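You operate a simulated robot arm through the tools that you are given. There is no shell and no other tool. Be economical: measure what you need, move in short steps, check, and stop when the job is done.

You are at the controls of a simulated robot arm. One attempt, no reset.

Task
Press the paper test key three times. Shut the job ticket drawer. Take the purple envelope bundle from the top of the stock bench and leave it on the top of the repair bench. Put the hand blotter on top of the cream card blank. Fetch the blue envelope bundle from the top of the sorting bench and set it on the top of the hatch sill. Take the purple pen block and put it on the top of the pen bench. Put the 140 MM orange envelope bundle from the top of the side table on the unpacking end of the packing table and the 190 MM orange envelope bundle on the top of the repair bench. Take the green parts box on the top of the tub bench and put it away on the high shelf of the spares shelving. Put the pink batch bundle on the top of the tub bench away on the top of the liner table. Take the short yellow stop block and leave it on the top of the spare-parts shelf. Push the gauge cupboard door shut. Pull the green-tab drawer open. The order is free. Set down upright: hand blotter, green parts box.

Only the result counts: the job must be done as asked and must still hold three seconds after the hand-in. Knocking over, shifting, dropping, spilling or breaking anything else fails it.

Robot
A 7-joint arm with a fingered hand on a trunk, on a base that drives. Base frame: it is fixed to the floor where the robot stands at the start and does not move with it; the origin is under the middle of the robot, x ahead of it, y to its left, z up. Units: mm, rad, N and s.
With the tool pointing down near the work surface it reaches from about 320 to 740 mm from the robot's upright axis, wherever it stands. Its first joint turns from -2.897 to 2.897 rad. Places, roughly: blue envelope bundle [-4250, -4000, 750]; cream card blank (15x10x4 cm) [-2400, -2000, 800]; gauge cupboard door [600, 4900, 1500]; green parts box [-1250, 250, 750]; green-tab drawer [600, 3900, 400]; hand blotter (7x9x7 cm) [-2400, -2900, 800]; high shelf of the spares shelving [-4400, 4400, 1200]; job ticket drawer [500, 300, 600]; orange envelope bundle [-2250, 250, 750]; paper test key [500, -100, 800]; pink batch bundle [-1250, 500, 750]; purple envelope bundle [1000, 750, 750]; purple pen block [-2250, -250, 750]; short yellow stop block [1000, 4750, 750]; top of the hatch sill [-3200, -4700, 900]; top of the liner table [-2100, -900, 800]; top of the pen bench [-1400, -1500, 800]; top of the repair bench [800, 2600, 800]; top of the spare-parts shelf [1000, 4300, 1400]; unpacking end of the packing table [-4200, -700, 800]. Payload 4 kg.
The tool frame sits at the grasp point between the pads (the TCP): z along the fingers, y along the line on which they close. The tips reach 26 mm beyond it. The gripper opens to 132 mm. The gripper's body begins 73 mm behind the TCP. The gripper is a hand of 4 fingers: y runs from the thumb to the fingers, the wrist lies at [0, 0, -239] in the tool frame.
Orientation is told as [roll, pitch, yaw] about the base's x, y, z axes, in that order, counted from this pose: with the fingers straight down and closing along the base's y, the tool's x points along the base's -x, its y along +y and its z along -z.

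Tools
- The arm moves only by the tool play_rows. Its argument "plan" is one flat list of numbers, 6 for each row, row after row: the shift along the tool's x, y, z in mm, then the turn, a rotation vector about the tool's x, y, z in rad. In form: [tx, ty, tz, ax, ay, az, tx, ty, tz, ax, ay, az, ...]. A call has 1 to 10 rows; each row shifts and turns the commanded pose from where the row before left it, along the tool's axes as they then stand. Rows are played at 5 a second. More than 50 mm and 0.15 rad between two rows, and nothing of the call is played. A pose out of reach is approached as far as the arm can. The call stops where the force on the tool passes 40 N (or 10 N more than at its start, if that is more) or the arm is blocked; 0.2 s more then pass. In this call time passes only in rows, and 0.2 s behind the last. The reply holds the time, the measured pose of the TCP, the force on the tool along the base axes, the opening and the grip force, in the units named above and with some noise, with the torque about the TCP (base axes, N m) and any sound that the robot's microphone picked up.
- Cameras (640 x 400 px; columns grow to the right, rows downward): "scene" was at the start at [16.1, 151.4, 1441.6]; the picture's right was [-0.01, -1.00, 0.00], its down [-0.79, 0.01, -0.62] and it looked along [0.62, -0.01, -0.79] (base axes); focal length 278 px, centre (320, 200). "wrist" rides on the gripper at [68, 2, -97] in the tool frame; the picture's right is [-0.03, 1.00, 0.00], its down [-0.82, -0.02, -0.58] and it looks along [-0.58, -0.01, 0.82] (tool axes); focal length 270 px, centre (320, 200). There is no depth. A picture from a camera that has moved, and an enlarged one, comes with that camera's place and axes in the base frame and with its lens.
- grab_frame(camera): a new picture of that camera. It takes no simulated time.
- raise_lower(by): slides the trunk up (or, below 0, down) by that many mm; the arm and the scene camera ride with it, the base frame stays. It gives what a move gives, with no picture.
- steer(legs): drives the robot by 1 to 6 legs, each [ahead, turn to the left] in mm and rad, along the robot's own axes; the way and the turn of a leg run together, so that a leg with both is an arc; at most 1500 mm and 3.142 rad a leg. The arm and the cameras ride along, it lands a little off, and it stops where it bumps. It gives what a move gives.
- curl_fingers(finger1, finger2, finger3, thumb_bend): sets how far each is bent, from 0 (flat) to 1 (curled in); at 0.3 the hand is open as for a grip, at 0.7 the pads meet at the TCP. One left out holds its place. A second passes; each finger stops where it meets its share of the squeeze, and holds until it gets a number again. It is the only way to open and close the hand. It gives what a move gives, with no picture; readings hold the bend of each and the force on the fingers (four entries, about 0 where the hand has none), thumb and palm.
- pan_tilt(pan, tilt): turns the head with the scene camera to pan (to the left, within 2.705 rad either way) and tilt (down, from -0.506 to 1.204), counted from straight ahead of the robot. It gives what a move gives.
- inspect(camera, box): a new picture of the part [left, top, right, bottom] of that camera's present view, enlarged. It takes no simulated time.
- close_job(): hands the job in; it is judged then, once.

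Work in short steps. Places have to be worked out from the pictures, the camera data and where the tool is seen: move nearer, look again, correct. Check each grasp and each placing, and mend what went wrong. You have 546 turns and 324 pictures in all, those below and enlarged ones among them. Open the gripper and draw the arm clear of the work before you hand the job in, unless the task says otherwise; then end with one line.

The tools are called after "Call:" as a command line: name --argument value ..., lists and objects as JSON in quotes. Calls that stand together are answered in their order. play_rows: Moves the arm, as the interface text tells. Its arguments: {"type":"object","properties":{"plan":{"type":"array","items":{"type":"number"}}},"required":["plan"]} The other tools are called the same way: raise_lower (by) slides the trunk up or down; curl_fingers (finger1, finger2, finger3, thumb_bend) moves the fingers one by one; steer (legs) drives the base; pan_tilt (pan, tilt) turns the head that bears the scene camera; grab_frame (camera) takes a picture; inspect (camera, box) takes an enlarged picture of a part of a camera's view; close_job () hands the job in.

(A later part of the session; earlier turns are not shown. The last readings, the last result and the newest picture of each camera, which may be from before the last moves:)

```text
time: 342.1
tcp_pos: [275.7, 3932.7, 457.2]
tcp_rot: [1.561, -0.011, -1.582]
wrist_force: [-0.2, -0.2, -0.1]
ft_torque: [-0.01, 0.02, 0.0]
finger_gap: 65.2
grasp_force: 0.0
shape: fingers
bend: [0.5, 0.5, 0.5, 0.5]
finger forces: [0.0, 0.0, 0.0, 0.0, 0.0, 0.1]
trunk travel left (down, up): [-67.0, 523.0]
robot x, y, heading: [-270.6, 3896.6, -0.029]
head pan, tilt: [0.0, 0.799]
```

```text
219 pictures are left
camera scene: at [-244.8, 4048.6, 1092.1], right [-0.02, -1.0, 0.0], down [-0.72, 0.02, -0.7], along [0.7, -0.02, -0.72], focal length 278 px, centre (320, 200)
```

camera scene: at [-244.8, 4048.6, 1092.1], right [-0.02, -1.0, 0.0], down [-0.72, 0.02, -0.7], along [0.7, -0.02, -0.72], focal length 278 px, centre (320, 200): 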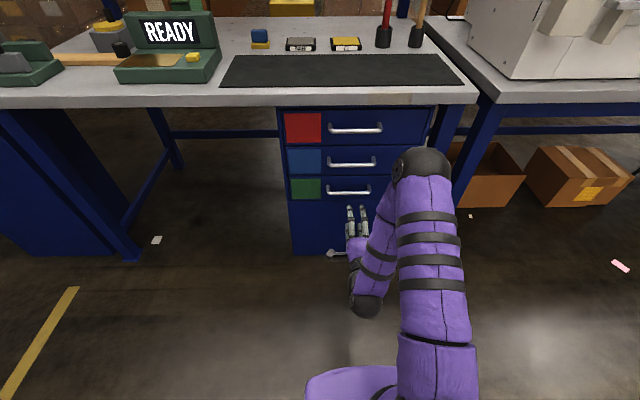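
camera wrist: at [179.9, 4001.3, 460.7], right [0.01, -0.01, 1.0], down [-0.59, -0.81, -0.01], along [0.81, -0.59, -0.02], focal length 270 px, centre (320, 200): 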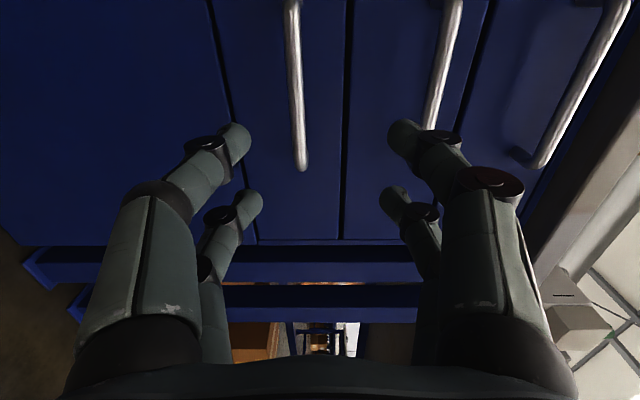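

The green bar reads z≈437, x≈410–430. I'll lower 20 mm and extend forward partway.

Call:
raise_lower --by -19

Call:
play_rows --plan '[0, 0, 40, 0, 0, 0, 0, 0, 40, 0, 0, 0, 0, 0, 30, 0, 0, 0]'

Call:
grab_frame --camera "wrist"

Call:
inspect --camera "scene" --box '[270, 90, 450, 270]'

```text
time: 342.8
tcp_pos: [275.0, 3931.6, 437.5]
tcp_rot: [1.56, -0.01, -1.58]
wrist_force: [0.4, -0.6, -0.9]
ft_torque: [-0.05, 0.0, 0.04]
finger_gap: 65.0
grasp_force: 0.1
shape: fingers
bend: [0.5, 0.5, 0.5, 0.5]
finger forces: [0.1, 0.1, 0.1, 0.0, 0.0, 0.0]
trunk travel left (down, up): [-48.0, 542.0]
robot x, y, heading: [-271.5, 3896.8, -0.024]
head pan, tilt: [0.0, 0.799]
```

```text
time: 343.6
tcp_pos: [386.7, 3933.1, 437.4]
tcp_rot: [1.56, -0.013, -1.581]
wrist_force: [0.0, 0.2, 0.0]
ft_torque: [-0.01, -0.01, 0.04]
finger_gap: 65.3
grasp_force: 0.0
shape: fingers
bend: [0.5, 0.5, 0.5, 0.5]
finger forces: [0.0, 0.0, 0.1, 0.0, 0.1, 0.1]
trunk travel left (down, up): [-48.0, 542.0]
robot x, y, heading: [-269.0, 3896.4, -0.024]
head pan, tilt: [0.0, 0.799]
```

```text
218 pictures are left
camera wrist: at [291.0, 4001.1, 440.2], right [0.01, -0.02, 1.0], down [-0.59, -0.81, -0.01], along [0.81, -0.59, -0.02], focal length 270 px, centre (320, 200)
```

wrist: 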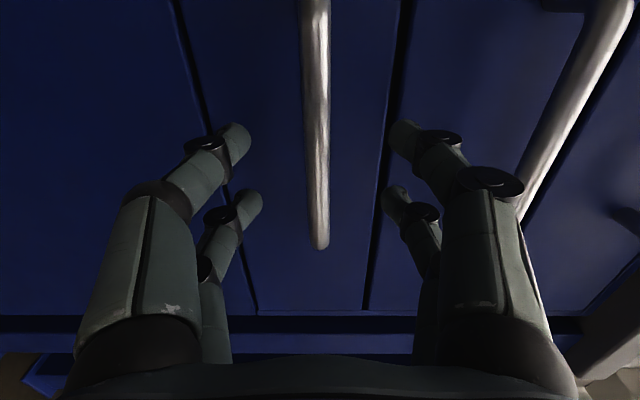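

```text
2.22 times, centred on (360, 180) of scene
camera zoom: at [-244.8, 4048.5, 1073.1], right [-0.02, -1.0, 0.0], down [-0.72, 0.02, -0.7], along [0.7, -0.02, -0.72], focal length 619 px, centre (231, 244)
```

zoom: 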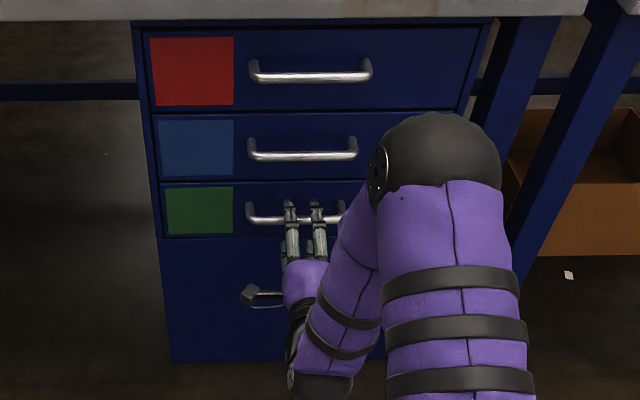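

The bar is centred. Move forward 20 mm and close on the handle.

Call:
play_rows --plan '[0, 0, 10, 0, 0, 0, 0, 0, 10, 0, 0, 0]'

Call:
curl_fingers --finger1 0.78 --finger2 0.78 --finger3 0.78 --thumb_bend 0.78

Call:
grab_frame --camera "wrist"

```text
time: 344.2
tcp_pos: [406.0, 3931.2, 437.3]
tcp_rot: [1.56, -0.011, -1.582]
wrist_force: [0.0, -0.2, 0.0]
ft_torque: [0.02, 0.02, 0.03]
finger_gap: 65.4
grasp_force: 0.0
shape: fingers
bend: [0.5, 0.5, 0.5, 0.5]
finger forces: [0.1, 0.0, 0.1, 0.0, 0.1, 0.1]
trunk travel left (down, up): [-48.0, 542.0]
robot x, y, heading: [-266.8, 3897.2, -0.026]
head pan, tilt: [0.0, 0.799]
```

```text
time: 345.2
tcp_pos: [406.3, 3932.9, 435.6]
tcp_rot: [1.558, -0.011, -1.582]
wrist_force: [2.1, 0.2, -7.4]
ft_torque: [-0.12, 0.17, -0.04]
finger_gap: 9.5
grasp_force: 18.3
shape: fingers
bend: [0.7, 0.7, 0.69, 0.66]
finger forces: [7.3, 7.3, 7.5, 0.1, 14.6, 0.0]
trunk travel left (down, up): [-48.0, 542.0]
robot x, y, heading: [-270.5, 3897.1, -0.022]
head pan, tilt: [0.0, 0.799]
```

```text
216 pictures are left
camera wrist: at [309.9, 4000.3, 439.1], right [0.01, -0.01, 1.0], down [-0.59, -0.81, 0.0], along [0.81, -0.59, -0.02], focal length 270 px, centre (320, 200)
```

wrist: 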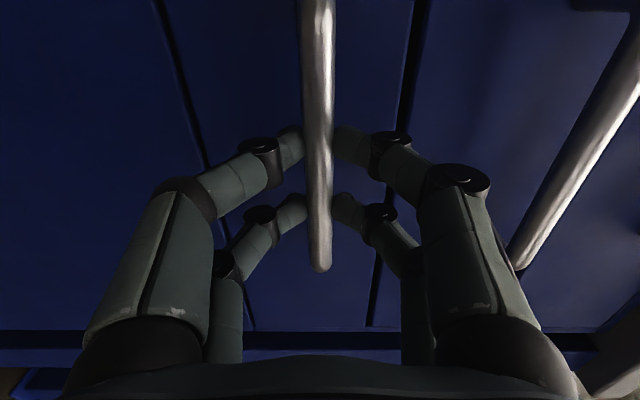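

Handle gripped. I'll pull by backing the robot 150 mm.

Call:
steer --legs '[[-150, 0]]'

Call:
grab_frame --camera "scene"

```text
time: 346.6
tcp_pos: [257.5, 3933.0, 435.8]
tcp_rot: [1.559, -0.01, -1.587]
wrist_force: [-0.4, -15.9, -8.7]
ft_torque: [-0.14, 0.16, -0.32]
finger_gap: 9.4
grasp_force: 18.6
shape: fingers
bend: [0.7, 0.71, 0.69, 0.66]
finger forces: [7.2, 6.8, 7.8, 0.0, 15.4, 0.1]
trunk travel left (down, up): [-48.0, 542.0]
robot x, y, heading: [-420.3, 3899.3, -0.02]
head pan, tilt: [0.0, 0.799]
```

```text
215 pictures are left
camera scene: at [-393.3, 4051.8, 1073.1], right [-0.02, -1.0, 0.0], down [-0.72, 0.02, -0.7], along [0.7, -0.02, -0.72], focal length 278 px, centre (320, 200)
```

scene: 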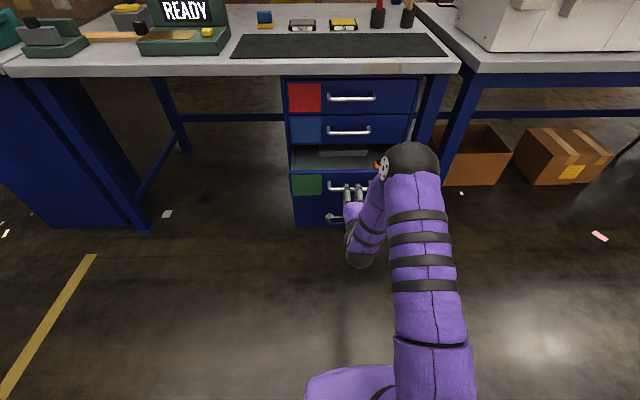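

Open by 150 mm. I'll pull a further 100 mm with the arm to be safe.

Call:
play_rows --plan '[0, 0, -35, 0, 0, 0, 0, 0, -35, 0, 0, 0, 0, 0, -30, 0, 0, 0]'

Call:
grab_frame --camera "scene"

```text
time: 347.4
tcp_pos: [155.7, 3933.5, 435.8]
tcp_rot: [1.556, -0.012, -1.59]
wrist_force: [0.1, -11.8, -11.4]
ft_torque: [-0.13, 0.21, -0.23]
finger_gap: 9.4
grasp_force: 18.0
shape: fingers
bend: [0.7, 0.71, 0.69, 0.66]
finger forces: [6.5, 6.3, 7.9, 0.0, 15.8, 0.1]
trunk travel left (down, up): [-48.0, 542.0]
robot x, y, heading: [-418.7, 3903.7, -0.018]
head pan, tilt: [0.0, 0.799]
```

```text
214 pictures are left
camera scene: at [-393.2, 4051.9, 1073.0], right [-0.02, -1.0, 0.0], down [-0.72, 0.02, -0.7], along [0.7, -0.02, -0.72], focal length 278 px, centre (320, 200)
```

scene: 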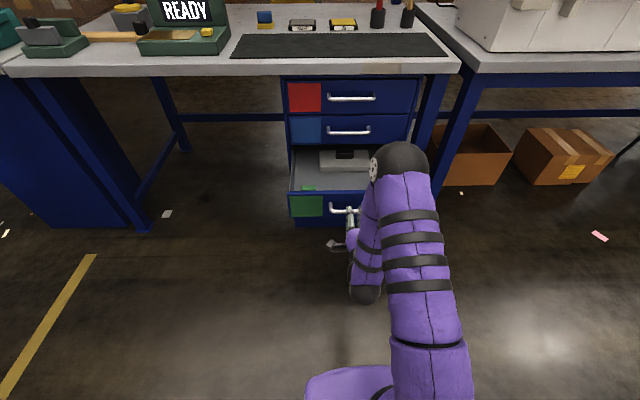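

The drawer is open 250 mm. I'll release and draw the hand straight back.

Call:
curl_fingers --finger1 0.45 --finger2 0.45 --finger3 0.45 --thumb_bend 0.45

Call:
play_rows --plan '[0, 0, -30, 0, 0, 0, 0, 0, -35, 0, 0, 0]'

Call:
grab_frame --camera "scene"

```text
time: 348.4
tcp_pos: [157.6, 3934.4, 437.2]
tcp_rot: [1.56, -0.013, -1.587]
wrist_force: [0.5, 0.1, 0.9]
ft_torque: [-0.01, 0.01, 0.0]
finger_gap: 82.5
grasp_force: 0.1
shape: fingers
bend: [0.45, 0.45, 0.45, 0.45]
finger forces: [0.0, 0.0, 0.1, 0.0, 0.0, 0.0]
trunk travel left (down, up): [-48.0, 542.0]
robot x, y, heading: [-420.1, 3902.7, -0.026]
head pan, tilt: [0.0, 0.799]
```

```text
time: 349.0
tcp_pos: [95.6, 3936.9, 434.0]
tcp_rot: [1.562, -0.011, -1.587]
wrist_force: [-0.8, -0.4, -0.4]
ft_torque: [0.01, 0.05, 0.03]
finger_gap: 82.5
grasp_force: 0.0
shape: fingers
bend: [0.45, 0.45, 0.45, 0.45]
finger forces: [0.1, 0.0, 0.0, 0.0, 0.0, 0.1]
out of reach, approached as far as the arm can: row 2
trunk travel left (down, up): [-48.0, 542.0]
robot x, y, heading: [-419.8, 3898.3, -0.023]
head pan, tilt: [0.0, 0.799]
```

```text
213 pictures are left
camera scene: at [-393.9, 4052.0, 1073.1], right [-0.02, -1.0, 0.0], down [-0.72, 0.02, -0.7], along [0.7, -0.02, -0.72], focal length 278 px, centre (320, 200)
```

scene: 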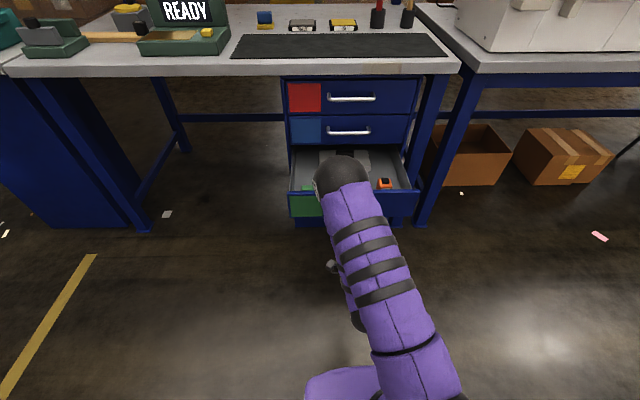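

Released. I'll raise the trunk and rotate the hand back to pointing down.

Call:
raise_lower --by 400

Call:
play_rows --plan '[0, 0, 0, 0.15, 0, 0, 0, 0, 0, 0.15, 0, 0, 0, 0, 0, 0.15, 0, 0, 0, 0, 0, 0.15, 0, 0, 0, 0, 0, 0.15, 0, 0, 0, 0, 0, 0.15, 0, 0, 0, 0, 0, 0.15, 0, 0, 0, 0, 0, 0.15, 0, 0, 0, 0, 0, 0.15, 0, 0, 0, 0, 0, 0.15, 0, 0]'

Call:
play_rows --plan '[0, 0, -40, 0.06, 0, 0, 0, 0, -48, 0, 0, 0, 0, 0, -48, 0, 0, 0, 0, 0, -48, 0, 0, 0]'

Call:
raise_lower --by 100

Call:
pan_tilt --pan 0.0 --tilt 0.7

Call:
grab_frame --camera "scene"

```text
time: 352.8
tcp_pos: [95.8, 3937.0, 835.4]
tcp_rot: [1.559, -0.012, -1.588]
wrist_force: [0.0, -0.4, 0.6]
ft_torque: [0.01, 0.01, -0.02]
finger_gap: 82.4
grasp_force: 0.0
shape: fingers
bend: [0.45, 0.45, 0.45, 0.45]
finger forces: [0.0, 0.1, 0.0, 0.0, 0.0, 0.0]
trunk travel left (down, up): [-448.0, 142.0]
robot x, y, heading: [-420.7, 3901.6, -0.026]
head pan, tilt: [0.0, 0.799]
```

```text
time: 355.0
tcp_pos: [117.4, 3940.6, 822.4]
tcp_rot: [0.059, -0.012, -1.586]
wrist_force: [0.2, 0.4, -0.1]
ft_torque: [0.0, -0.03, 0.04]
finger_gap: 82.6
grasp_force: 0.1
shape: fingers
bend: [0.45, 0.45, 0.45, 0.45]
finger forces: [0.0, 0.0, 0.0, 0.1, 0.0, 0.0]
out of reach, approached as far as the arm can: row 1, 2
trunk travel left (down, up): [-448.0, 142.0]
robot x, y, heading: [-417.6, 3899.2, -0.019]
head pan, tilt: [0.0, 0.799]
```

```text
time: 356.0
tcp_pos: [115.5, 3942.9, 1007.8]
tcp_rot: [0.0, -0.013, -1.586]
wrist_force: [0.8, 0.1, 0.3]
ft_torque: [0.01, 0.0, -0.05]
finger_gap: 82.7
grasp_force: 0.1
shape: fingers
bend: [0.45, 0.45, 0.45, 0.45]
finger forces: [0.0, 0.0, 0.1, 0.0, 0.0, 0.0]
trunk travel left (down, up): [-448.0, 142.0]
robot x, y, heading: [-419.6, 3901.7, -0.022]
head pan, tilt: [0.0, 0.799]
```

```text
time: 357.3
tcp_pos: [115.8, 3944.3, 1107.2]
tcp_rot: [0.002, -0.01, -1.587]
wrist_force: [-0.2, -0.1, 0.6]
ft_torque: [-0.01, -0.01, 0.01]
finger_gap: 82.7
grasp_force: 0.0
shape: fingers
bend: [0.45, 0.45, 0.45, 0.45]
finger forces: [0.1, 0.0, 0.0, 0.0, 0.0, 0.0]
trunk travel left (down, up): [-548.0, 42.0]
robot x, y, heading: [-421.5, 3900.1, -0.024]
head pan, tilt: [0.0, 0.799]
```

```text
time: 358.0
tcp_pos: [115.5, 3942.9, 1108.3]
tcp_rot: [0.001, -0.012, -1.586]
wrist_force: [-0.8, -0.2, 0.1]
ft_torque: [0.0, 0.0, 0.0]
finger_gap: 82.9
grasp_force: 0.1
shape: fingers
bend: [0.45, 0.45, 0.45, 0.45]
finger forces: [0.0, 0.0, 0.0, 0.1, 0.0, 0.0]
trunk travel left (down, up): [-548.0, 42.0]
robot x, y, heading: [-419.3, 3900.6, -0.025]
head pan, tilt: [0.0, 0.7]
```

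```text
212 pictures are left
camera scene: at [-389.5, 4052.2, 1581.3], right [-0.02, -1.0, 0.0], down [-0.64, 0.02, -0.76], along [0.76, -0.02, -0.64], focal length 278 px, centre (320, 200)
```

scene: 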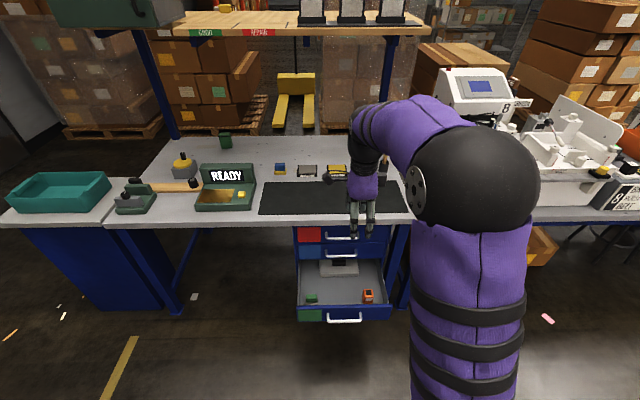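

Good, drawer remains open. Now I'll drive south to the tub bench area (robot to about (-320,650)) and face west.

Call:
steer --legs '[[100, 0], [0, -1.546], [1500, 0], [1500, 0], [200, 0], [0, -1.571]]'

Call:
pan_tilt --pan 0.0 --tilt 0.55

Call:
grab_frame --camera "scene"

```text
time: 382.0
tcp_pos: [-826.1, 646.1, 1107.6]
tcp_rot: [0.002, -0.011, 1.584]
wrist_force: [0.1, 0.1, 0.3]
ft_torque: [0.02, -0.03, -0.01]
finger_gap: 82.5
grasp_force: 0.0
shape: fingers
bend: [0.45, 0.45, 0.45, 0.45]
finger forces: [0.0, 0.1, 0.0, 0.0, 0.0, 0.0]
trunk travel left (down, up): [-548.0, 42.0]
robot x, y, heading: [-296.7, 707.3, -3.138]
head pan, tilt: [0.0, 0.7]
```

```text
time: 382.7
tcp_pos: [-825.4, 644.6, 1108.2]
tcp_rot: [0.002, -0.012, 1.583]
wrist_force: [0.2, 0.5, -0.9]
ft_torque: [-0.04, 0.03, -0.04]
finger_gap: 82.7
grasp_force: 0.1
shape: fingers
bend: [0.45, 0.45, 0.45, 0.45]
finger forces: [0.0, 0.0, 0.0, 0.1, 0.0, 0.1]
trunk travel left (down, up): [-548.0, 42.0]
robot x, y, heading: [-294.4, 700.5, -3.138]
head pan, tilt: [0.0, 0.55]
```

```text
211 pictures are left
camera scene: at [-321.5, 549.7, 1594.4], right [0.0, 1.0, 0.0], down [0.52, 0.0, -0.85], along [-0.85, 0.0, -0.52], focal length 278 px, centre (320, 200)
```

scene: 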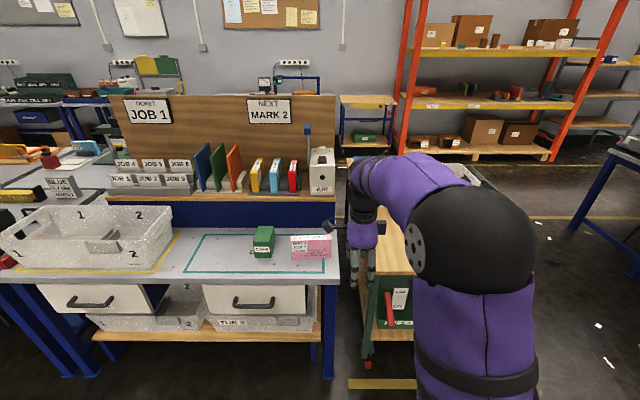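

Green box and pink bundle are visible at about (-1193,309) and (-1193,512); bench edge x≈-1043. Zooming for dimensions.

Call:
inspect --camera "scene" --box '[180, 210, 350, 300]'

```text
3.76 times, centred on (265, 255) of scene
camera zoom: at [-321.5, 549.7, 1594.4], right [0.0, 1.0, 0.0], down [0.52, 0.0, -0.85], along [-0.85, 0.0, -0.52], focal length 1048 px, centre (527, -7)
```

zoom: 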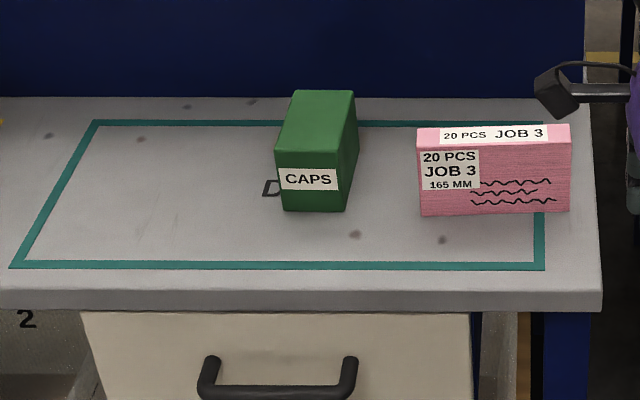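

Green box: centre ≈(-1241,318), ~68×106×85. Pink: x -1184…-1213, centre y 513. I'll go for the green box first: drive to (-640,318) facing west.

Call:
steer --legs '[[0, 1.567], [386, 0], [0, -1.571], [330, 0]]'

Call:
grab_frame --camera "wrist"

Call:
grab_frame --camera "scene"

```text
time: 394.6
tcp_pos: [-1149.6, 251.4, 1108.0]
tcp_rot: [0.001, -0.011, 1.589]
wrist_force: [0.9, -0.1, -0.5]
ft_torque: [-0.05, 0.0, 0.03]
finger_gap: 82.4
grasp_force: 0.1
shape: fingers
bend: [0.45, 0.45, 0.45, 0.45]
finger forces: [0.0, 0.0, 0.1, 0.0, 0.1, 0.0]
trunk travel left (down, up): [-548.0, 42.0]
robot x, y, heading: [-618.7, 310.0, -3.137]
head pan, tilt: [0.0, 0.55]
```

```text
209 pictures are left
camera wrist: at [-1151.1, 181.2, 1204.8], right [-1.0, 0.01, 0.0], down [0.01, 0.81, 0.59], along [0.0, 0.59, -0.81], focal length 270 px, centre (320, 200)
```

wrist: 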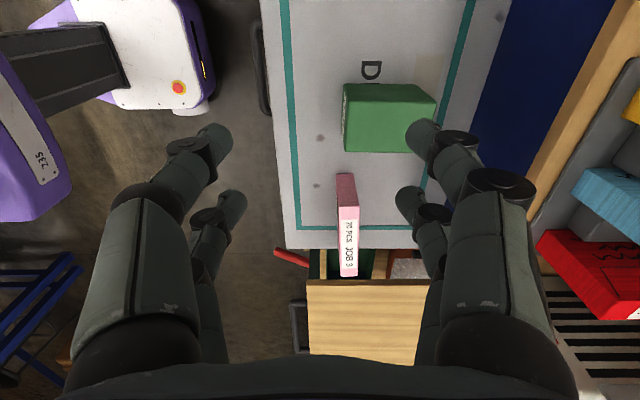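

```text
208 pictures are left
camera scene: at [-646.3, 158.8, 1594.4], right [-0.01, 1.0, 0.0], down [0.52, 0.0, -0.85], along [-0.85, -0.01, -0.52], focal length 278 px, centre (320, 200)
```

scene: 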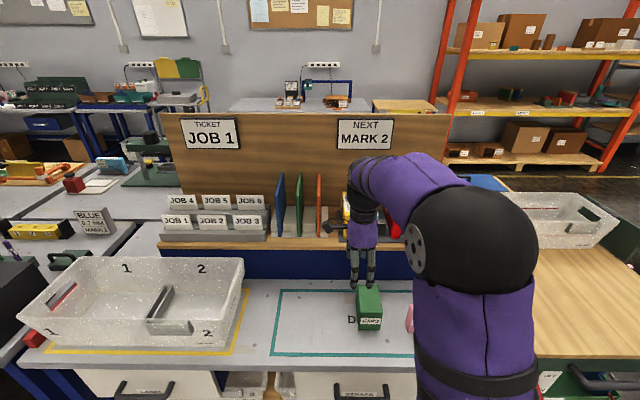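

Rotating the hand back to neutral yaw so it closes along y across the 68 mm width.

Call:
play_rows --plan '[0, 0, 0, 0, 0, -0.15, 0, 0, 0, 0, 0, -0.15, 0, 0, 0, 0, 0, -0.15, 0, 0, 0, 0, 0, -0.15, 0, 0, 0, 0, 0, -0.15, 0, 0, 0, 0, 0, -0.15, 0, 0, 0, 0, 0, -0.15, 0, 0, 0, 0, 0, -0.15, 0, 0, 0, 0, 0, -0.15, 0, 0, 0, 0, 0, -0.15]'

Call:
curl_fingers --finger1 0.35 --finger2 0.35 --finger3 0.35 --thumb_bend 0.35

Call:
play_rows --plan '[-30, -33, 0, 0, 0, -0.05, -32, -33, 20, 0, 0, 0, -28, 0, 40, 0, 0, 0]'

Call:
grab_frame --camera "wrist"

```text
time: 396.8
tcp_pos: [-1150.6, 252.0, 1107.0]
tcp_rot: [-0.011, -0.002, 3.092]
wrist_force: [0.1, 1.2, 0.1]
ft_torque: [-0.03, -0.01, -0.04]
finger_gap: 82.7
grasp_force: 0.0
shape: fingers
bend: [0.45, 0.45, 0.45, 0.45]
finger forces: [0.0, 0.1, 0.0, 0.0, 0.0, 0.1]
trunk travel left (down, up): [-548.0, 42.0]
robot x, y, heading: [-616.7, 312.7, -3.135]
head pan, tilt: [0.0, 0.55]
```

```text
time: 397.8
tcp_pos: [-1151.4, 251.4, 1108.0]
tcp_rot: [-0.012, -0.002, 3.088]
wrist_force: [-0.1, -0.3, -0.3]
ft_torque: [0.0, 0.01, -0.02]
finger_gap: 116.0
grasp_force: 0.1
shape: fingers
bend: [0.35, 0.35, 0.35, 0.35]
finger forces: [0.0, 0.0, 0.0, 0.0, 0.1, 0.0]
trunk travel left (down, up): [-548.0, 42.0]
robot x, y, heading: [-614.6, 310.6, -3.134]
head pan, tilt: [0.0, 0.55]
```

```text
refused: row 2 steps farther than a row can; nothing moved
```

```text
207 pictures are left
camera wrist: at [-1082.1, 244.2, 1205.7], right [-0.08, -1.0, -0.01], down [-0.81, 0.06, 0.58], along [-0.58, 0.05, -0.81], focal length 270 px, centre (320, 200)
```

wrist: 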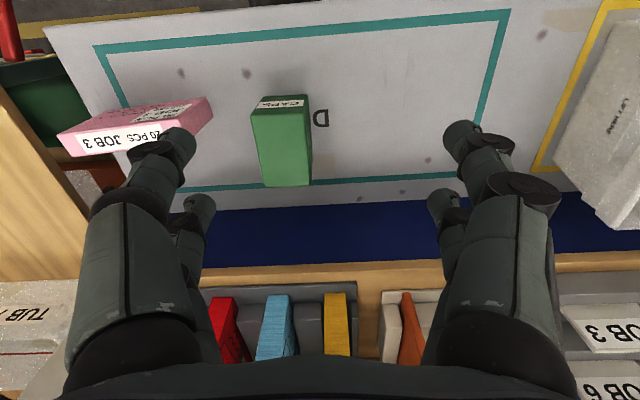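

Box centre ≈(-1239,309), yaw already matches. Moving above it in allowed steps.

Call:
play_rows --plan '[-30.3, -17.9, 30, 0, 0, 0, -30.3, -17.9, 30, 0, 0, 0, -30.3, -17.9, 30, 0, 0, 0, 0, 0, 45, 0, 0, 0]'

Call:
grab_frame --camera "wrist"

Call:
inspect --camera "scene" --box '[300, 200, 460, 350]'

```text
time: 398.8
tcp_pos: [-1239.7, 312.4, 973.9]
tcp_rot: [-0.01, -0.001, 3.089]
wrist_force: [-0.2, 0.3, 0.1]
ft_torque: [-0.02, -0.01, -0.02]
finger_gap: 116.2
grasp_force: 0.1
shape: fingers
bend: [0.35, 0.35, 0.35, 0.35]
finger forces: [0.0, 0.1, 0.0, 0.1, 0.0, 0.1]
trunk travel left (down, up): [-548.0, 42.0]
robot x, y, heading: [-617.7, 309.3, -3.13]
head pan, tilt: [0.0, 0.55]
```

```text
206 pictures are left
camera wrist: at [-1171.3, 305.2, 1071.6], right [-0.08, -1.0, -0.01], down [-0.81, 0.06, 0.58], along [-0.58, 0.05, -0.81], focal length 270 px, centre (320, 200)
```

wrist: 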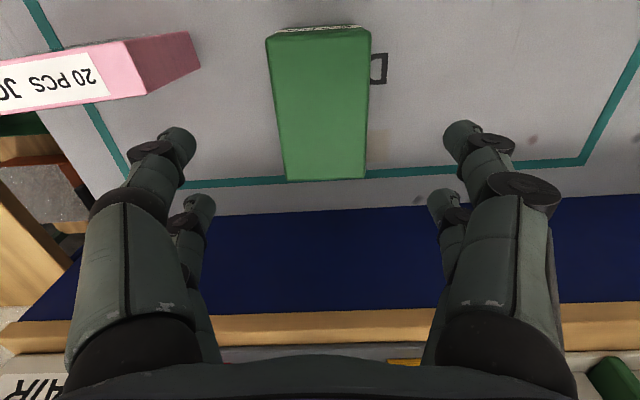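

```text
2.67 times, centred on (380, 275) of scene
camera zoom: at [-646.2, 159.0, 1594.5], right [-0.01, 1.0, 0.0], down [0.52, 0.0, -0.85], along [-0.85, -0.01, -0.52], focal length 742 px, centre (160, 0)
```

zoom: 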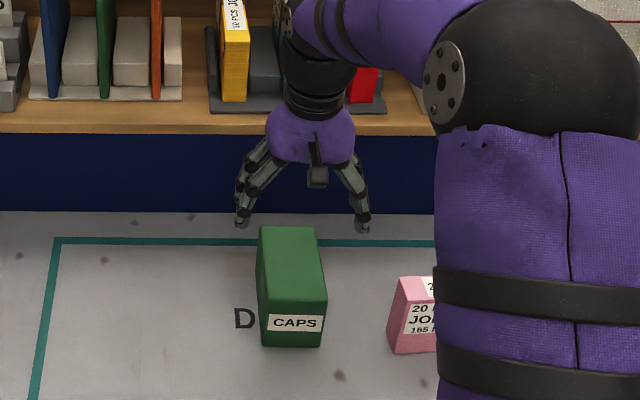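

Centred. Descend 138 mm and close on the box.

Call:
play_rows --plan '[0, 2, 46, 0, 0, 0, 0, 0, 46, 0, 0, 0, 0, 0, 46, 0, 0, 0]'

Call:
curl_fingers --finger1 0.7 --finger2 0.7 --finger3 0.7 --thumb_bend 0.7

Call:
play_rows --plan '[0, 0, -20, 0, 0, 0]'

Call:
grab_frame --camera "wrist"

```text
time: 399.6
tcp_pos: [-1238.4, 311.1, 835.3]
tcp_rot: [-0.01, -0.001, 3.09]
wrist_force: [-0.2, -0.2, -0.2]
ft_torque: [0.03, 0.0, -0.01]
finger_gap: 116.4
grasp_force: 0.0
shape: fingers
bend: [0.35, 0.35, 0.35, 0.35]
finger forces: [0.0, 0.0, 0.1, 0.1, 0.2, 0.0]
trunk travel left (down, up): [-548.0, 42.0]
robot x, y, heading: [-618.4, 313.7, -3.134]
head pan, tilt: [0.0, 0.55]
```

```text
time: 400.6
tcp_pos: [-1238.8, 310.8, 836.4]
tcp_rot: [-0.01, -0.002, 3.089]
wrist_force: [0.1, 0.1, 0.1]
ft_torque: [0.02, 0.02, 0.0]
finger_gap: 65.7
grasp_force: 19.8
shape: fingers
bend: [0.48, 0.48, 0.53, 0.58]
finger forces: [9.3, 9.5, 6.3, 0.0, 13.1, 0.0]
trunk travel left (down, up): [-548.0, 42.0]
robot x, y, heading: [-617.7, 312.8, -3.132]
head pan, tilt: [0.0, 0.55]
```

```text
time: 401.0
tcp_pos: [-1238.8, 311.8, 856.1]
tcp_rot: [-0.013, -0.001, 3.089]
wrist_force: [0.6, -0.3, -3.3]
ft_torque: [-0.02, -0.02, 0.01]
finger_gap: 65.4
grasp_force: 19.4
shape: fingers
bend: [0.48, 0.47, 0.53, 0.58]
finger forces: [9.4, 9.5, 6.3, 0.0, 12.9, 0.1]
trunk travel left (down, up): [-548.0, 42.0]
robot x, y, heading: [-616.4, 314.4, -3.134]
head pan, tilt: [0.0, 0.55]
```

```text
204 pictures are left
camera wrist: at [-1170.4, 304.2, 954.0], right [-0.08, -1.0, -0.01], down [-0.81, 0.06, 0.58], along [-0.58, 0.05, -0.81], focal length 270 px, centre (320, 200)
```

wrist: 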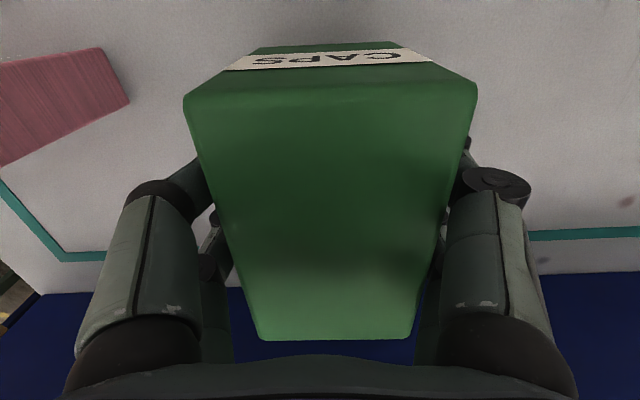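

Box held. I'll lift, retract, back away and drive to about (-300,1350) to look for a route west to the shelving.

Call:
play_rows --plan '[0, 0, -45, 0, 0, 0, 0, 0, -45, 0, 0, 0, 0, 0, -45, 0, 0, 0, 0, 0, -45, 0, 0, 0, 45, 0, 0, 0, 0, 0, 45, 0, 0, 0, 0, 0]'

Call:
steer --legs '[[-320, 0], [0, -1.571], [1050, 0], [0, 1.571]]'

Call:
pan_tilt --pan 0.0 --tilt 0.4

Call:
grab_frame --camera "scene"

```text
time: 402.4
tcp_pos: [-1148.0, 304.3, 1035.8]
tcp_rot: [-0.013, -0.001, 3.089]
wrist_force: [0.0, -0.4, -2.5]
ft_torque: [0.03, -0.01, 0.01]
finger_gap: 65.6
grasp_force: 19.0
shape: fingers
bend: [0.48, 0.47, 0.53, 0.58]
finger forces: [9.5, 9.6, 6.3, 0.1, 13.0, 0.0]
trunk travel left (down, up): [-548.0, 42.0]
robot x, y, heading: [-618.7, 310.6, -3.129]
head pan, tilt: [0.0, 0.55]
```

```text
time: 417.2
tcp_pos: [-854.8, 1357.3, 1035.1]
tcp_rot: [-0.012, -0.002, 3.103]
wrist_force: [0.0, -0.4, -2.3]
ft_torque: [0.0, -0.02, 0.01]
finger_gap: 65.6
grasp_force: 18.6
shape: fingers
bend: [0.48, 0.47, 0.53, 0.58]
finger forces: [9.6, 9.4, 6.2, 0.1, 12.7, 0.1]
trunk travel left (down, up): [-548.0, 42.0]
robot x, y, heading: [-320.0, 1368.0, -3.117]
head pan, tilt: [0.0, 0.55]
```

```text
time: 417.9
tcp_pos: [-854.0, 1356.6, 1035.2]
tcp_rot: [-0.013, -0.001, 3.101]
wrist_force: [-0.2, -0.3, -2.3]
ft_torque: [-0.05, -0.01, 0.0]
finger_gap: 65.5
grasp_force: 19.1
shape: fingers
bend: [0.48, 0.47, 0.53, 0.58]
finger forces: [9.5, 9.4, 6.2, 0.0, 12.7, 0.0]
trunk travel left (down, up): [-548.0, 42.0]
robot x, y, heading: [-329.3, 1374.2, -3.115]
head pan, tilt: [0.0, 0.4]
```

```text
203 pictures are left
camera scene: at [-352.2, 1217.2, 1608.1], right [-0.02, 1.0, 0.0], down [0.39, 0.01, -0.92], along [-0.92, -0.02, -0.39], focal length 278 px, centre (320, 200)
```

scene: 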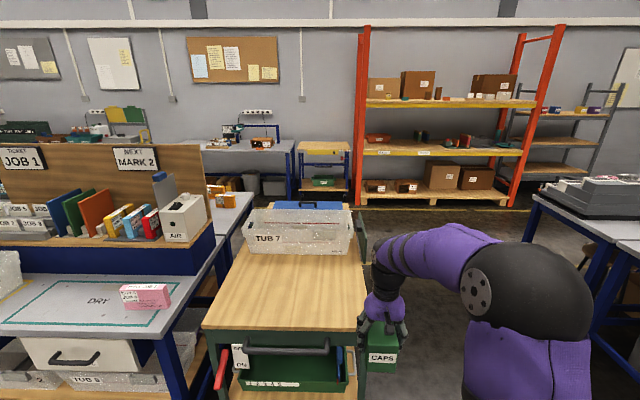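

The grey shelving at far right (~(-4500,4600)) is the spares shelving. There's a corridor around y≈2050; I'll drive there and west.

Call:
steer --legs '[[0, -1.597], [680, 0], [0, 1.571], [1400, 0], [1250, 0]]'

Call:
pan_tilt --pan -0.9 --tilt 0.4

Call:
grab_frame --camera "scene"

Call:
pan_tilt --pan 1.2 --tilt 0.4

Call:
grab_frame --camera "scene"

```text
time: 441.7
tcp_pos: [-3496.9, 2128.3, 1035.5]
tcp_rot: [-0.012, 0.0, 3.055]
wrist_force: [-0.1, 0.6, -2.3]
ft_torque: [0.02, -0.01, -0.02]
finger_gap: 65.6
grasp_force: 18.8
shape: fingers
bend: [0.48, 0.47, 0.53, 0.58]
finger forces: [9.5, 9.3, 6.3, 0.1, 12.6, 0.0]
trunk travel left (down, up): [-548.0, 42.0]
robot x, y, heading: [-2969.1, 2115.1, 3.115]
head pan, tilt: [0.0, 0.4]
```

```text
time: 442.9
tcp_pos: [-3497.2, 2128.5, 1035.1]
tcp_rot: [-0.013, -0.003, 3.055]
wrist_force: [-0.8, 0.1, -2.2]
ft_torque: [0.06, -0.04, 0.02]
finger_gap: 65.5
grasp_force: 18.4
shape: fingers
bend: [0.48, 0.47, 0.53, 0.58]
finger forces: [9.5, 9.3, 6.2, 0.0, 12.6, 0.0]
trunk travel left (down, up): [-548.0, 42.0]
robot x, y, heading: [-2964.8, 2117.9, 3.118]
head pan, tilt: [-0.901, 0.4]
```

```text
202 pictures are left
camera scene: at [-2965.1, 2036.7, 1608.2], right [0.8, 0.6, 0.0], down [0.23, -0.31, -0.92], along [-0.55, 0.74, -0.39], focal length 278 px, centre (320, 200)
```

scene: 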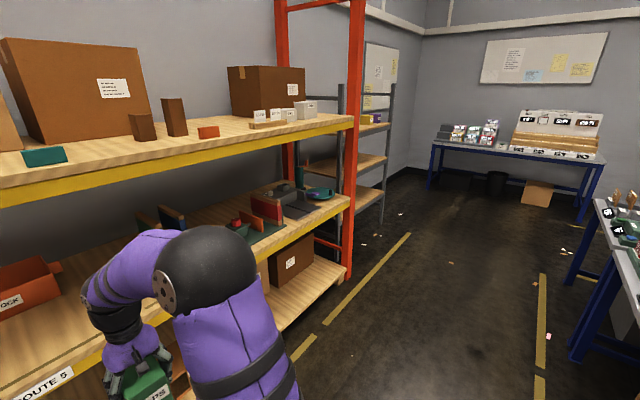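

```text
time: 444.9
tcp_pos: [-3496.6, 2128.0, 1034.2]
tcp_rot: [-0.012, -0.002, 3.054]
wrist_force: [-0.5, -0.4, -2.7]
ft_torque: [0.0, 0.0, 0.0]
finger_gap: 65.2
grasp_force: 18.8
shape: fingers
bend: [0.48, 0.47, 0.53, 0.58]
finger forces: [9.4, 9.3, 6.2, 0.1, 12.5, 0.0]
trunk travel left (down, up): [-548.0, 42.0]
robot x, y, heading: [-2965.1, 2119.7, 3.119]
head pan, tilt: [1.201, 0.4]
```

```text
201 pictures are left
camera scene: at [-2945.0, 1877.3, 1608.2], right [-0.92, 0.39, 0.0], down [0.15, 0.36, -0.92], along [-0.35, -0.85, -0.39], focal length 278 px, centre (320, 200)
```

scene: 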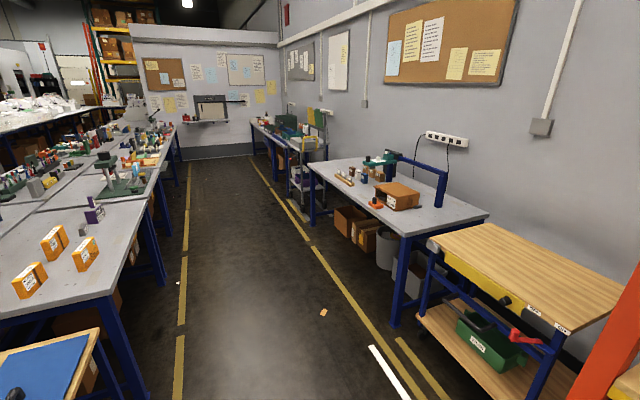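

Very useful: the west aisle gives access to the side table too. Now drive north to y≈4500 and face the grey shelving.

Call:
steer --legs '[[0, -1.548], [1300, 0], [1050, 0], [0, 1.571]]'

Call:
pan_tilt --pan 0.0 --tilt 0.4

Call:
grab_frame --camera "scene"

```text
time: 464.1
tcp_pos: [-3473.0, 4461.2, 1034.6]
tcp_rot: [-0.011, 0.001, 3.087]
wrist_force: [-0.3, 0.3, -1.4]
ft_torque: [0.02, 0.0, -0.04]
finger_gap: 65.6
grasp_force: 19.3
shape: fingers
bend: [0.48, 0.47, 0.53, 0.58]
finger forces: [9.6, 9.2, 6.2, 0.0, 12.5, 0.0]
trunk travel left (down, up): [-548.0, 42.0]
robot x, y, heading: [-2942.8, 4469.1, -3.128]
head pan, tilt: [1.201, 0.4]
```

```text
time: 465.5
tcp_pos: [-3473.5, 4462.0, 1034.5]
tcp_rot: [-0.013, -0.001, 3.089]
wrist_force: [-0.5, -1.1, -1.8]
ft_torque: [-0.01, 0.0, -0.01]
finger_gap: 65.5
grasp_force: 18.3
shape: fingers
bend: [0.48, 0.47, 0.53, 0.58]
finger forces: [9.6, 9.3, 6.3, 0.0, 12.7, 0.0]
trunk travel left (down, up): [-548.0, 42.0]
robot x, y, heading: [-2942.2, 4467.1, -3.127]
head pan, tilt: [0.0, 0.4]
```

```text
200 pictures are left
camera scene: at [-2972.7, 4316.5, 1608.1], right [-0.01, 1.0, 0.0], down [0.39, 0.0, -0.92], along [-0.92, -0.01, -0.39], focal length 278 px, centre (320, 200)
```

scene: 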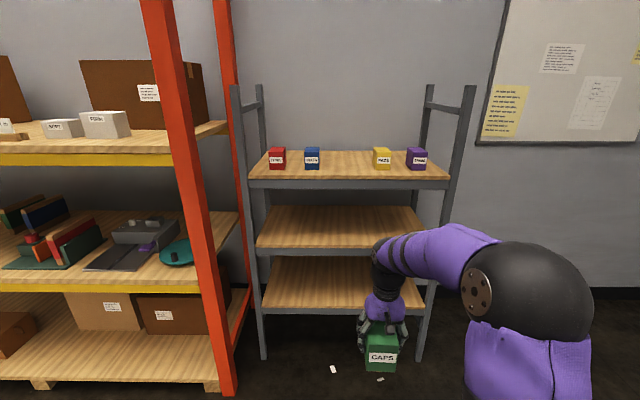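

The high shelf (z≈1196) has a gap between the blue and yellow boxes at y≈4300–4580, a perfect slot. I'll raise the box to z≈1300.

Call:
raise_lower --by 42

Call:
play_rows --plan '[0, 0, -45, 0, 0, 0, 0, 0, -45, 0, 0, 0, 0, 0, -45, 0, 0, 0, 0, 0, -45, 0, 0, 0, 0, 0, -45, 0, 0, 0, 0, 0, -10, 0, 0, 0]'

Call:
steer --legs '[[780, 0]]'

Call:
grab_frame --camera "scene"

Call:
grab_frame --camera "wrist"

```text
time: 466.4
tcp_pos: [-3473.2, 4463.6, 1077.0]
tcp_rot: [-0.013, -0.003, 3.089]
wrist_force: [0.3, -0.2, -2.6]
ft_torque: [0.0, -0.02, 0.03]
finger_gap: 65.3
grasp_force: 19.1
shape: fingers
bend: [0.48, 0.47, 0.53, 0.58]
finger forces: [9.6, 9.1, 6.2, 0.0, 12.6, 0.0]
trunk travel left (down, up): [-590.0, 0.0]
robot x, y, heading: [-2942.2, 4471.1, -3.127]
head pan, tilt: [0.0, 0.4]
```

```text
time: 467.8
tcp_pos: [-3472.9, 4459.9, 1312.5]
tcp_rot: [-0.012, -0.001, 3.09]
wrist_force: [-0.5, 0.0, -1.6]
ft_torque: [0.03, -0.03, -0.01]
finger_gap: 65.6
grasp_force: 19.5
shape: fingers
bend: [0.48, 0.47, 0.53, 0.58]
finger forces: [9.7, 9.2, 6.2, 0.1, 12.6, 0.1]
trunk travel left (down, up): [-590.0, 0.0]
robot x, y, heading: [-2940.9, 4472.4, -3.131]
head pan, tilt: [0.0, 0.4]
```

```text
time: 472.0
tcp_pos: [-4261.6, 4444.5, 1311.5]
tcp_rot: [-0.012, -0.003, 3.096]
wrist_force: [1.3, 0.4, -2.4]
ft_torque: [0.05, -0.01, -0.01]
finger_gap: 65.2
grasp_force: 18.9
shape: fingers
bend: [0.48, 0.47, 0.53, 0.58]
finger forces: [9.7, 9.2, 6.3, 0.0, 12.6, 0.0]
trunk travel left (down, up): [-590.0, 0.0]
robot x, y, heading: [-3731.1, 4455.8, -3.126]
head pan, tilt: [0.0, 0.4]
```

```text
199 pictures are left
camera scene: at [-3760.8, 4305.4, 1650.1], right [-0.02, 1.0, 0.0], down [0.39, 0.01, -0.92], along [-0.92, -0.02, -0.39], focal length 278 px, centre (320, 200)
```

scene: 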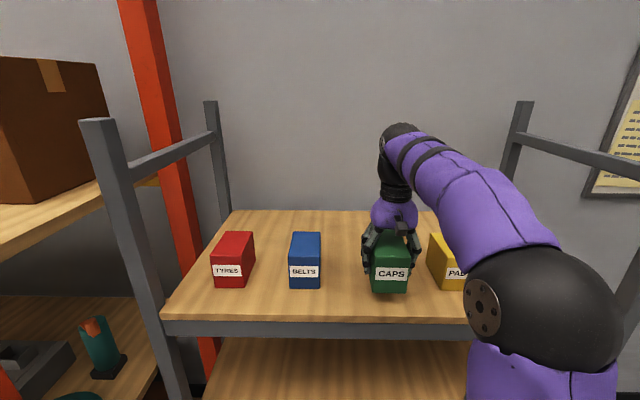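

```text
198 pictures are left
camera wrist: at [-4193.0, 4438.7, 1409.2], right [-0.07, -1.0, -0.01], down [-0.81, 0.05, 0.58], along [-0.58, 0.05, -0.82], focal length 270 px, centre (320, 200)
```

wrist: 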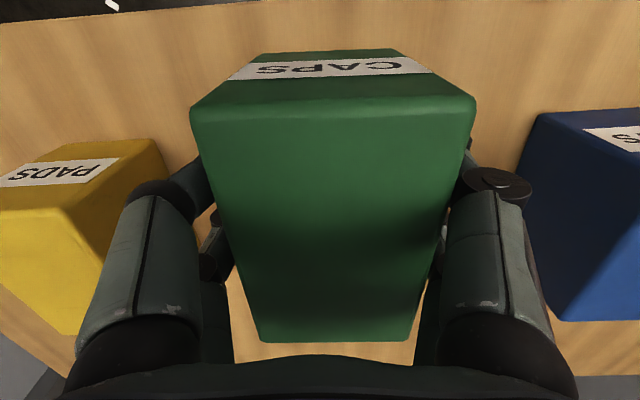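

Gap between blue and yellow is y≈4340–4530; I'm at 4444. Drive in 65 mm more, then lower.

Call:
steer --legs '[[65, 0]]'

Call:
play_rows --plan '[0, 6, 25, 0, 0, 0, 0, 0, 20, 0, 0, 0]'

Call:
inspect --camera "scene" --box '[200, 180, 500, 350]'

```text
time: 473.0
tcp_pos: [-4326.9, 4444.3, 1311.0]
tcp_rot: [-0.013, 0.001, 3.093]
wrist_force: [-0.2, 0.0, -2.2]
ft_torque: [0.04, -0.01, -0.02]
finger_gap: 65.3
grasp_force: 19.1
shape: fingers
bend: [0.48, 0.47, 0.53, 0.58]
finger forces: [9.6, 9.2, 6.2, 0.1, 12.6, 0.0]
trunk travel left (down, up): [-590.0, 0.0]
robot x, y, heading: [-3796.3, 4460.0, -3.121]
head pan, tilt: [0.0, 0.4]
```

```text
time: 473.6
tcp_pos: [-4325.9, 4439.7, 1271.3]
tcp_rot: [-0.012, -0.012, 3.094]
wrist_force: [-3.2, 0.5, 39.7]
ft_torque: [-0.05, -0.06, 0.07]
finger_gap: 65.8
grasp_force: 24.8
shape: fingers
bend: [0.49, 0.49, 0.53, 0.59]
finger forces: [13.6, 13.5, 7.7, 0.0, 15.4, 0.0]
trunk travel left (down, up): [-590.0, 0.0]
robot x, y, heading: [-3795.4, 4459.7, -3.124]
head pan, tilt: [0.0, 0.4]
```

```text
2.13 times, centred on (350, 265) of scene
camera zoom: at [-3823.2, 4304.4, 1651.3], right [-0.02, 1.0, 0.0], down [0.39, 0.01, -0.92], along [-0.92, -0.02, -0.39], focal length 594 px, centre (256, 61)
```

zoom: 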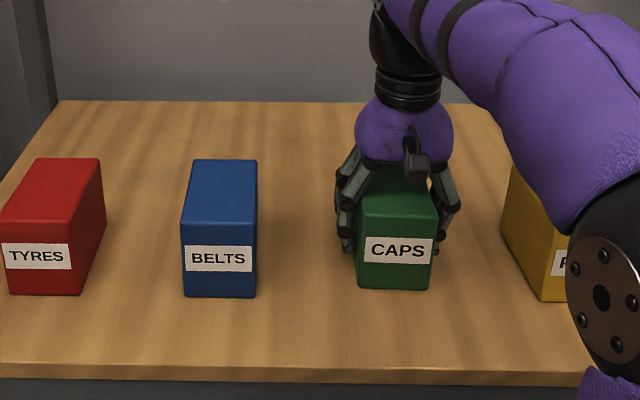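

The box is resting on the shelf (contact at z≈1271). I'll relieve the press slightly and open.

Call:
play_rows --plan '[0, 0, -3, 0, 0, 0]'

Call:
curl_fingers --finger1 0.4 --finger2 0.4 --finger3 0.4 --thumb_bend 0.4

Call:
play_rows --plan '[0, 0, -30, 0, 0, 0, 10, 0, -45, 0, 0, 0]'

Call:
inspect --camera "scene" --box '[200, 150, 500, 350]'

```text
time: 474.0
tcp_pos: [-4324.9, 4438.8, 1271.4]
tcp_rot: [-0.011, -0.006, 3.096]
wrist_force: [-8.3, 0.2, 37.6]
ft_torque: [0.04, 0.08, 0.03]
finger_gap: 65.4
grasp_force: 24.5
shape: fingers
bend: [0.49, 0.49, 0.53, 0.59]
finger forces: [13.6, 14.0, 7.7, 0.0, 15.2, 0.0]
trunk travel left (down, up): [-590.0, 0.0]
robot x, y, heading: [-3795.7, 4459.4, -3.124]
head pan, tilt: [0.0, 0.4]
```

```text
time: 475.0
tcp_pos: [-4326.2, 4439.0, 1268.2]
tcp_rot: [-0.012, -0.001, 3.095]
wrist_force: [0.3, 0.7, 0.8]
ft_torque: [-0.01, 0.01, 0.01]
finger_gap: 99.8
grasp_force: 0.0
shape: fingers
bend: [0.4, 0.4, 0.4, 0.4]
finger forces: [0.0, 0.0, 0.0, 0.1, 0.1, 0.0]
trunk travel left (down, up): [-590.0, 0.0]
robot x, y, heading: [-3794.7, 4459.5, -3.124]
head pan, tilt: [0.0, 0.4]
```

```text
time: 475.6
tcp_pos: [-4315.0, 4437.5, 1344.5]
tcp_rot: [-0.012, -0.002, 3.095]
wrist_force: [0.0, -0.2, -0.5]
ft_torque: [-0.03, -0.02, -0.01]
finger_gap: 99.9
grasp_force: 0.1
shape: fingers
bend: [0.4, 0.4, 0.4, 0.4]
finger forces: [0.0, 0.1, 0.0, 0.0, 0.0, 0.0]
trunk travel left (down, up): [-590.0, 0.0]
robot x, y, heading: [-3795.2, 4460.1, -3.125]
head pan, tilt: [0.0, 0.4]
```

```text
2.00 times, centred on (350, 250) of scene
camera zoom: at [-3824.9, 4304.3, 1650.1], right [-0.02, 1.0, 0.0], down [0.39, 0.01, -0.92], along [-0.92, -0.02, -0.39], focal length 557 px, centre (260, 100)
```

zoom: 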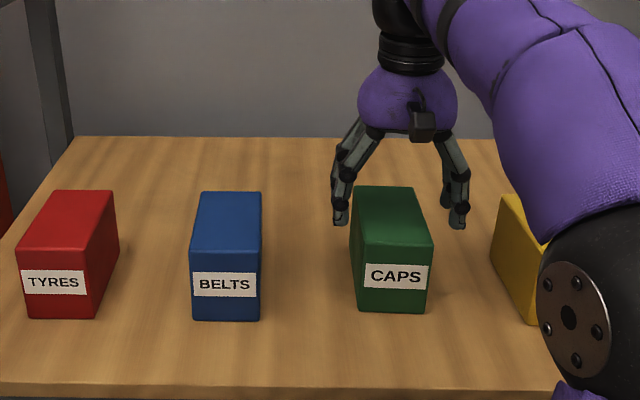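

Green box stands upright in its slot. Now I'll drive back and south along the west aisle to the side table (y≈400), facing east.

Call:
steer --legs '[[-800, 0], [0, 1.554], [1400, 0], [1400, 0], [1230, 0], [0, 1.571]]'

Call:
pan_tilt --pan -0.1 --tilt 0.6

Call:
grab_frame --camera "scene"

```text
time: 506.5
tcp_pos: [-2418.9, 434.6, 1344.8]
tcp_rot: [-0.012, -0.002, -0.07]
wrist_force: [0.2, 0.1, 0.1]
ft_torque: [0.0, 0.01, -0.04]
finger_gap: 99.9
grasp_force: 0.1
shape: fingers
bend: [0.4, 0.4, 0.4, 0.4]
finger forces: [0.1, 0.1, 0.1, 0.0, 0.1, 0.0]
trunk travel left (down, up): [-590.0, 0.0]
robot x, y, heading: [-2940.4, 424.2, -0.009]
head pan, tilt: [0.0, 0.4]
```

```text
time: 507.2
tcp_pos: [-2417.7, 433.9, 1345.0]
tcp_rot: [-0.012, -0.001, -0.069]
wrist_force: [0.0, 0.5, -1.0]
ft_torque: [0.0, -0.01, 0.01]
finger_gap: 99.5
grasp_force: 0.1
shape: fingers
bend: [0.4, 0.4, 0.4, 0.4]
finger forces: [0.0, 0.1, 0.1, 0.0, 0.1, 0.0]
trunk travel left (down, up): [-590.0, 0.0]
robot x, y, heading: [-2939.1, 423.4, -0.007]
head pan, tilt: [-0.099, 0.6]
```

```text
195 pictures are left
camera scene: at [-2909.6, 568.7, 1632.0], right [-0.1, -0.99, 0.0], down [-0.56, 0.06, -0.83], along [0.82, -0.09, -0.56], focal length 278 px, centre (320, 200)
```

scene: 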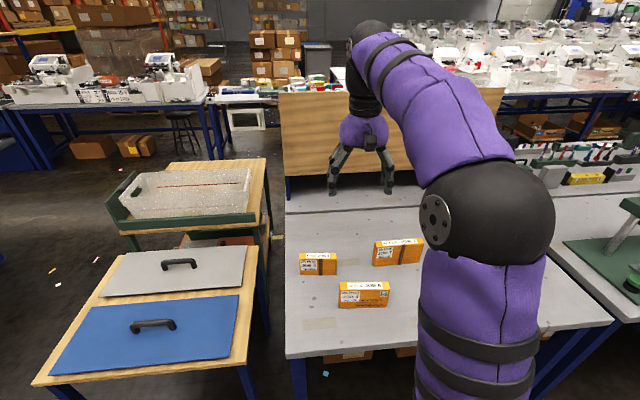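

Three orange bundles are on the side table. I'll zoom to read their size labels.

Call:
inspect --camera "scene" --box '[285, 225, 435, 315]'

```text
4.27 times, centred on (360, 270) of scene
camera zoom: at [-2909.6, 568.7, 1632.0], right [-0.1, -0.99, 0.0], down [-0.56, 0.06, -0.83], along [0.82, -0.09, -0.56], focal length 1188 px, centre (149, -99)
```

zoom: 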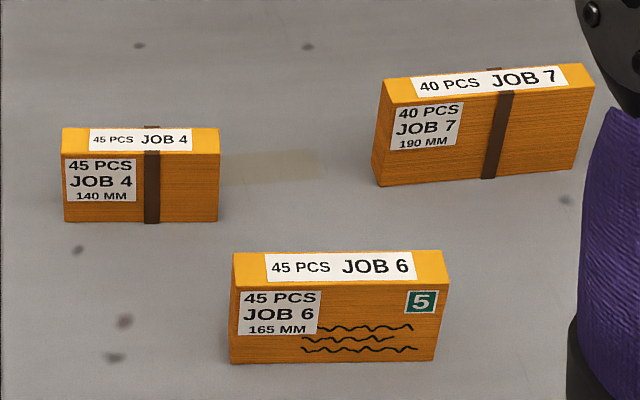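

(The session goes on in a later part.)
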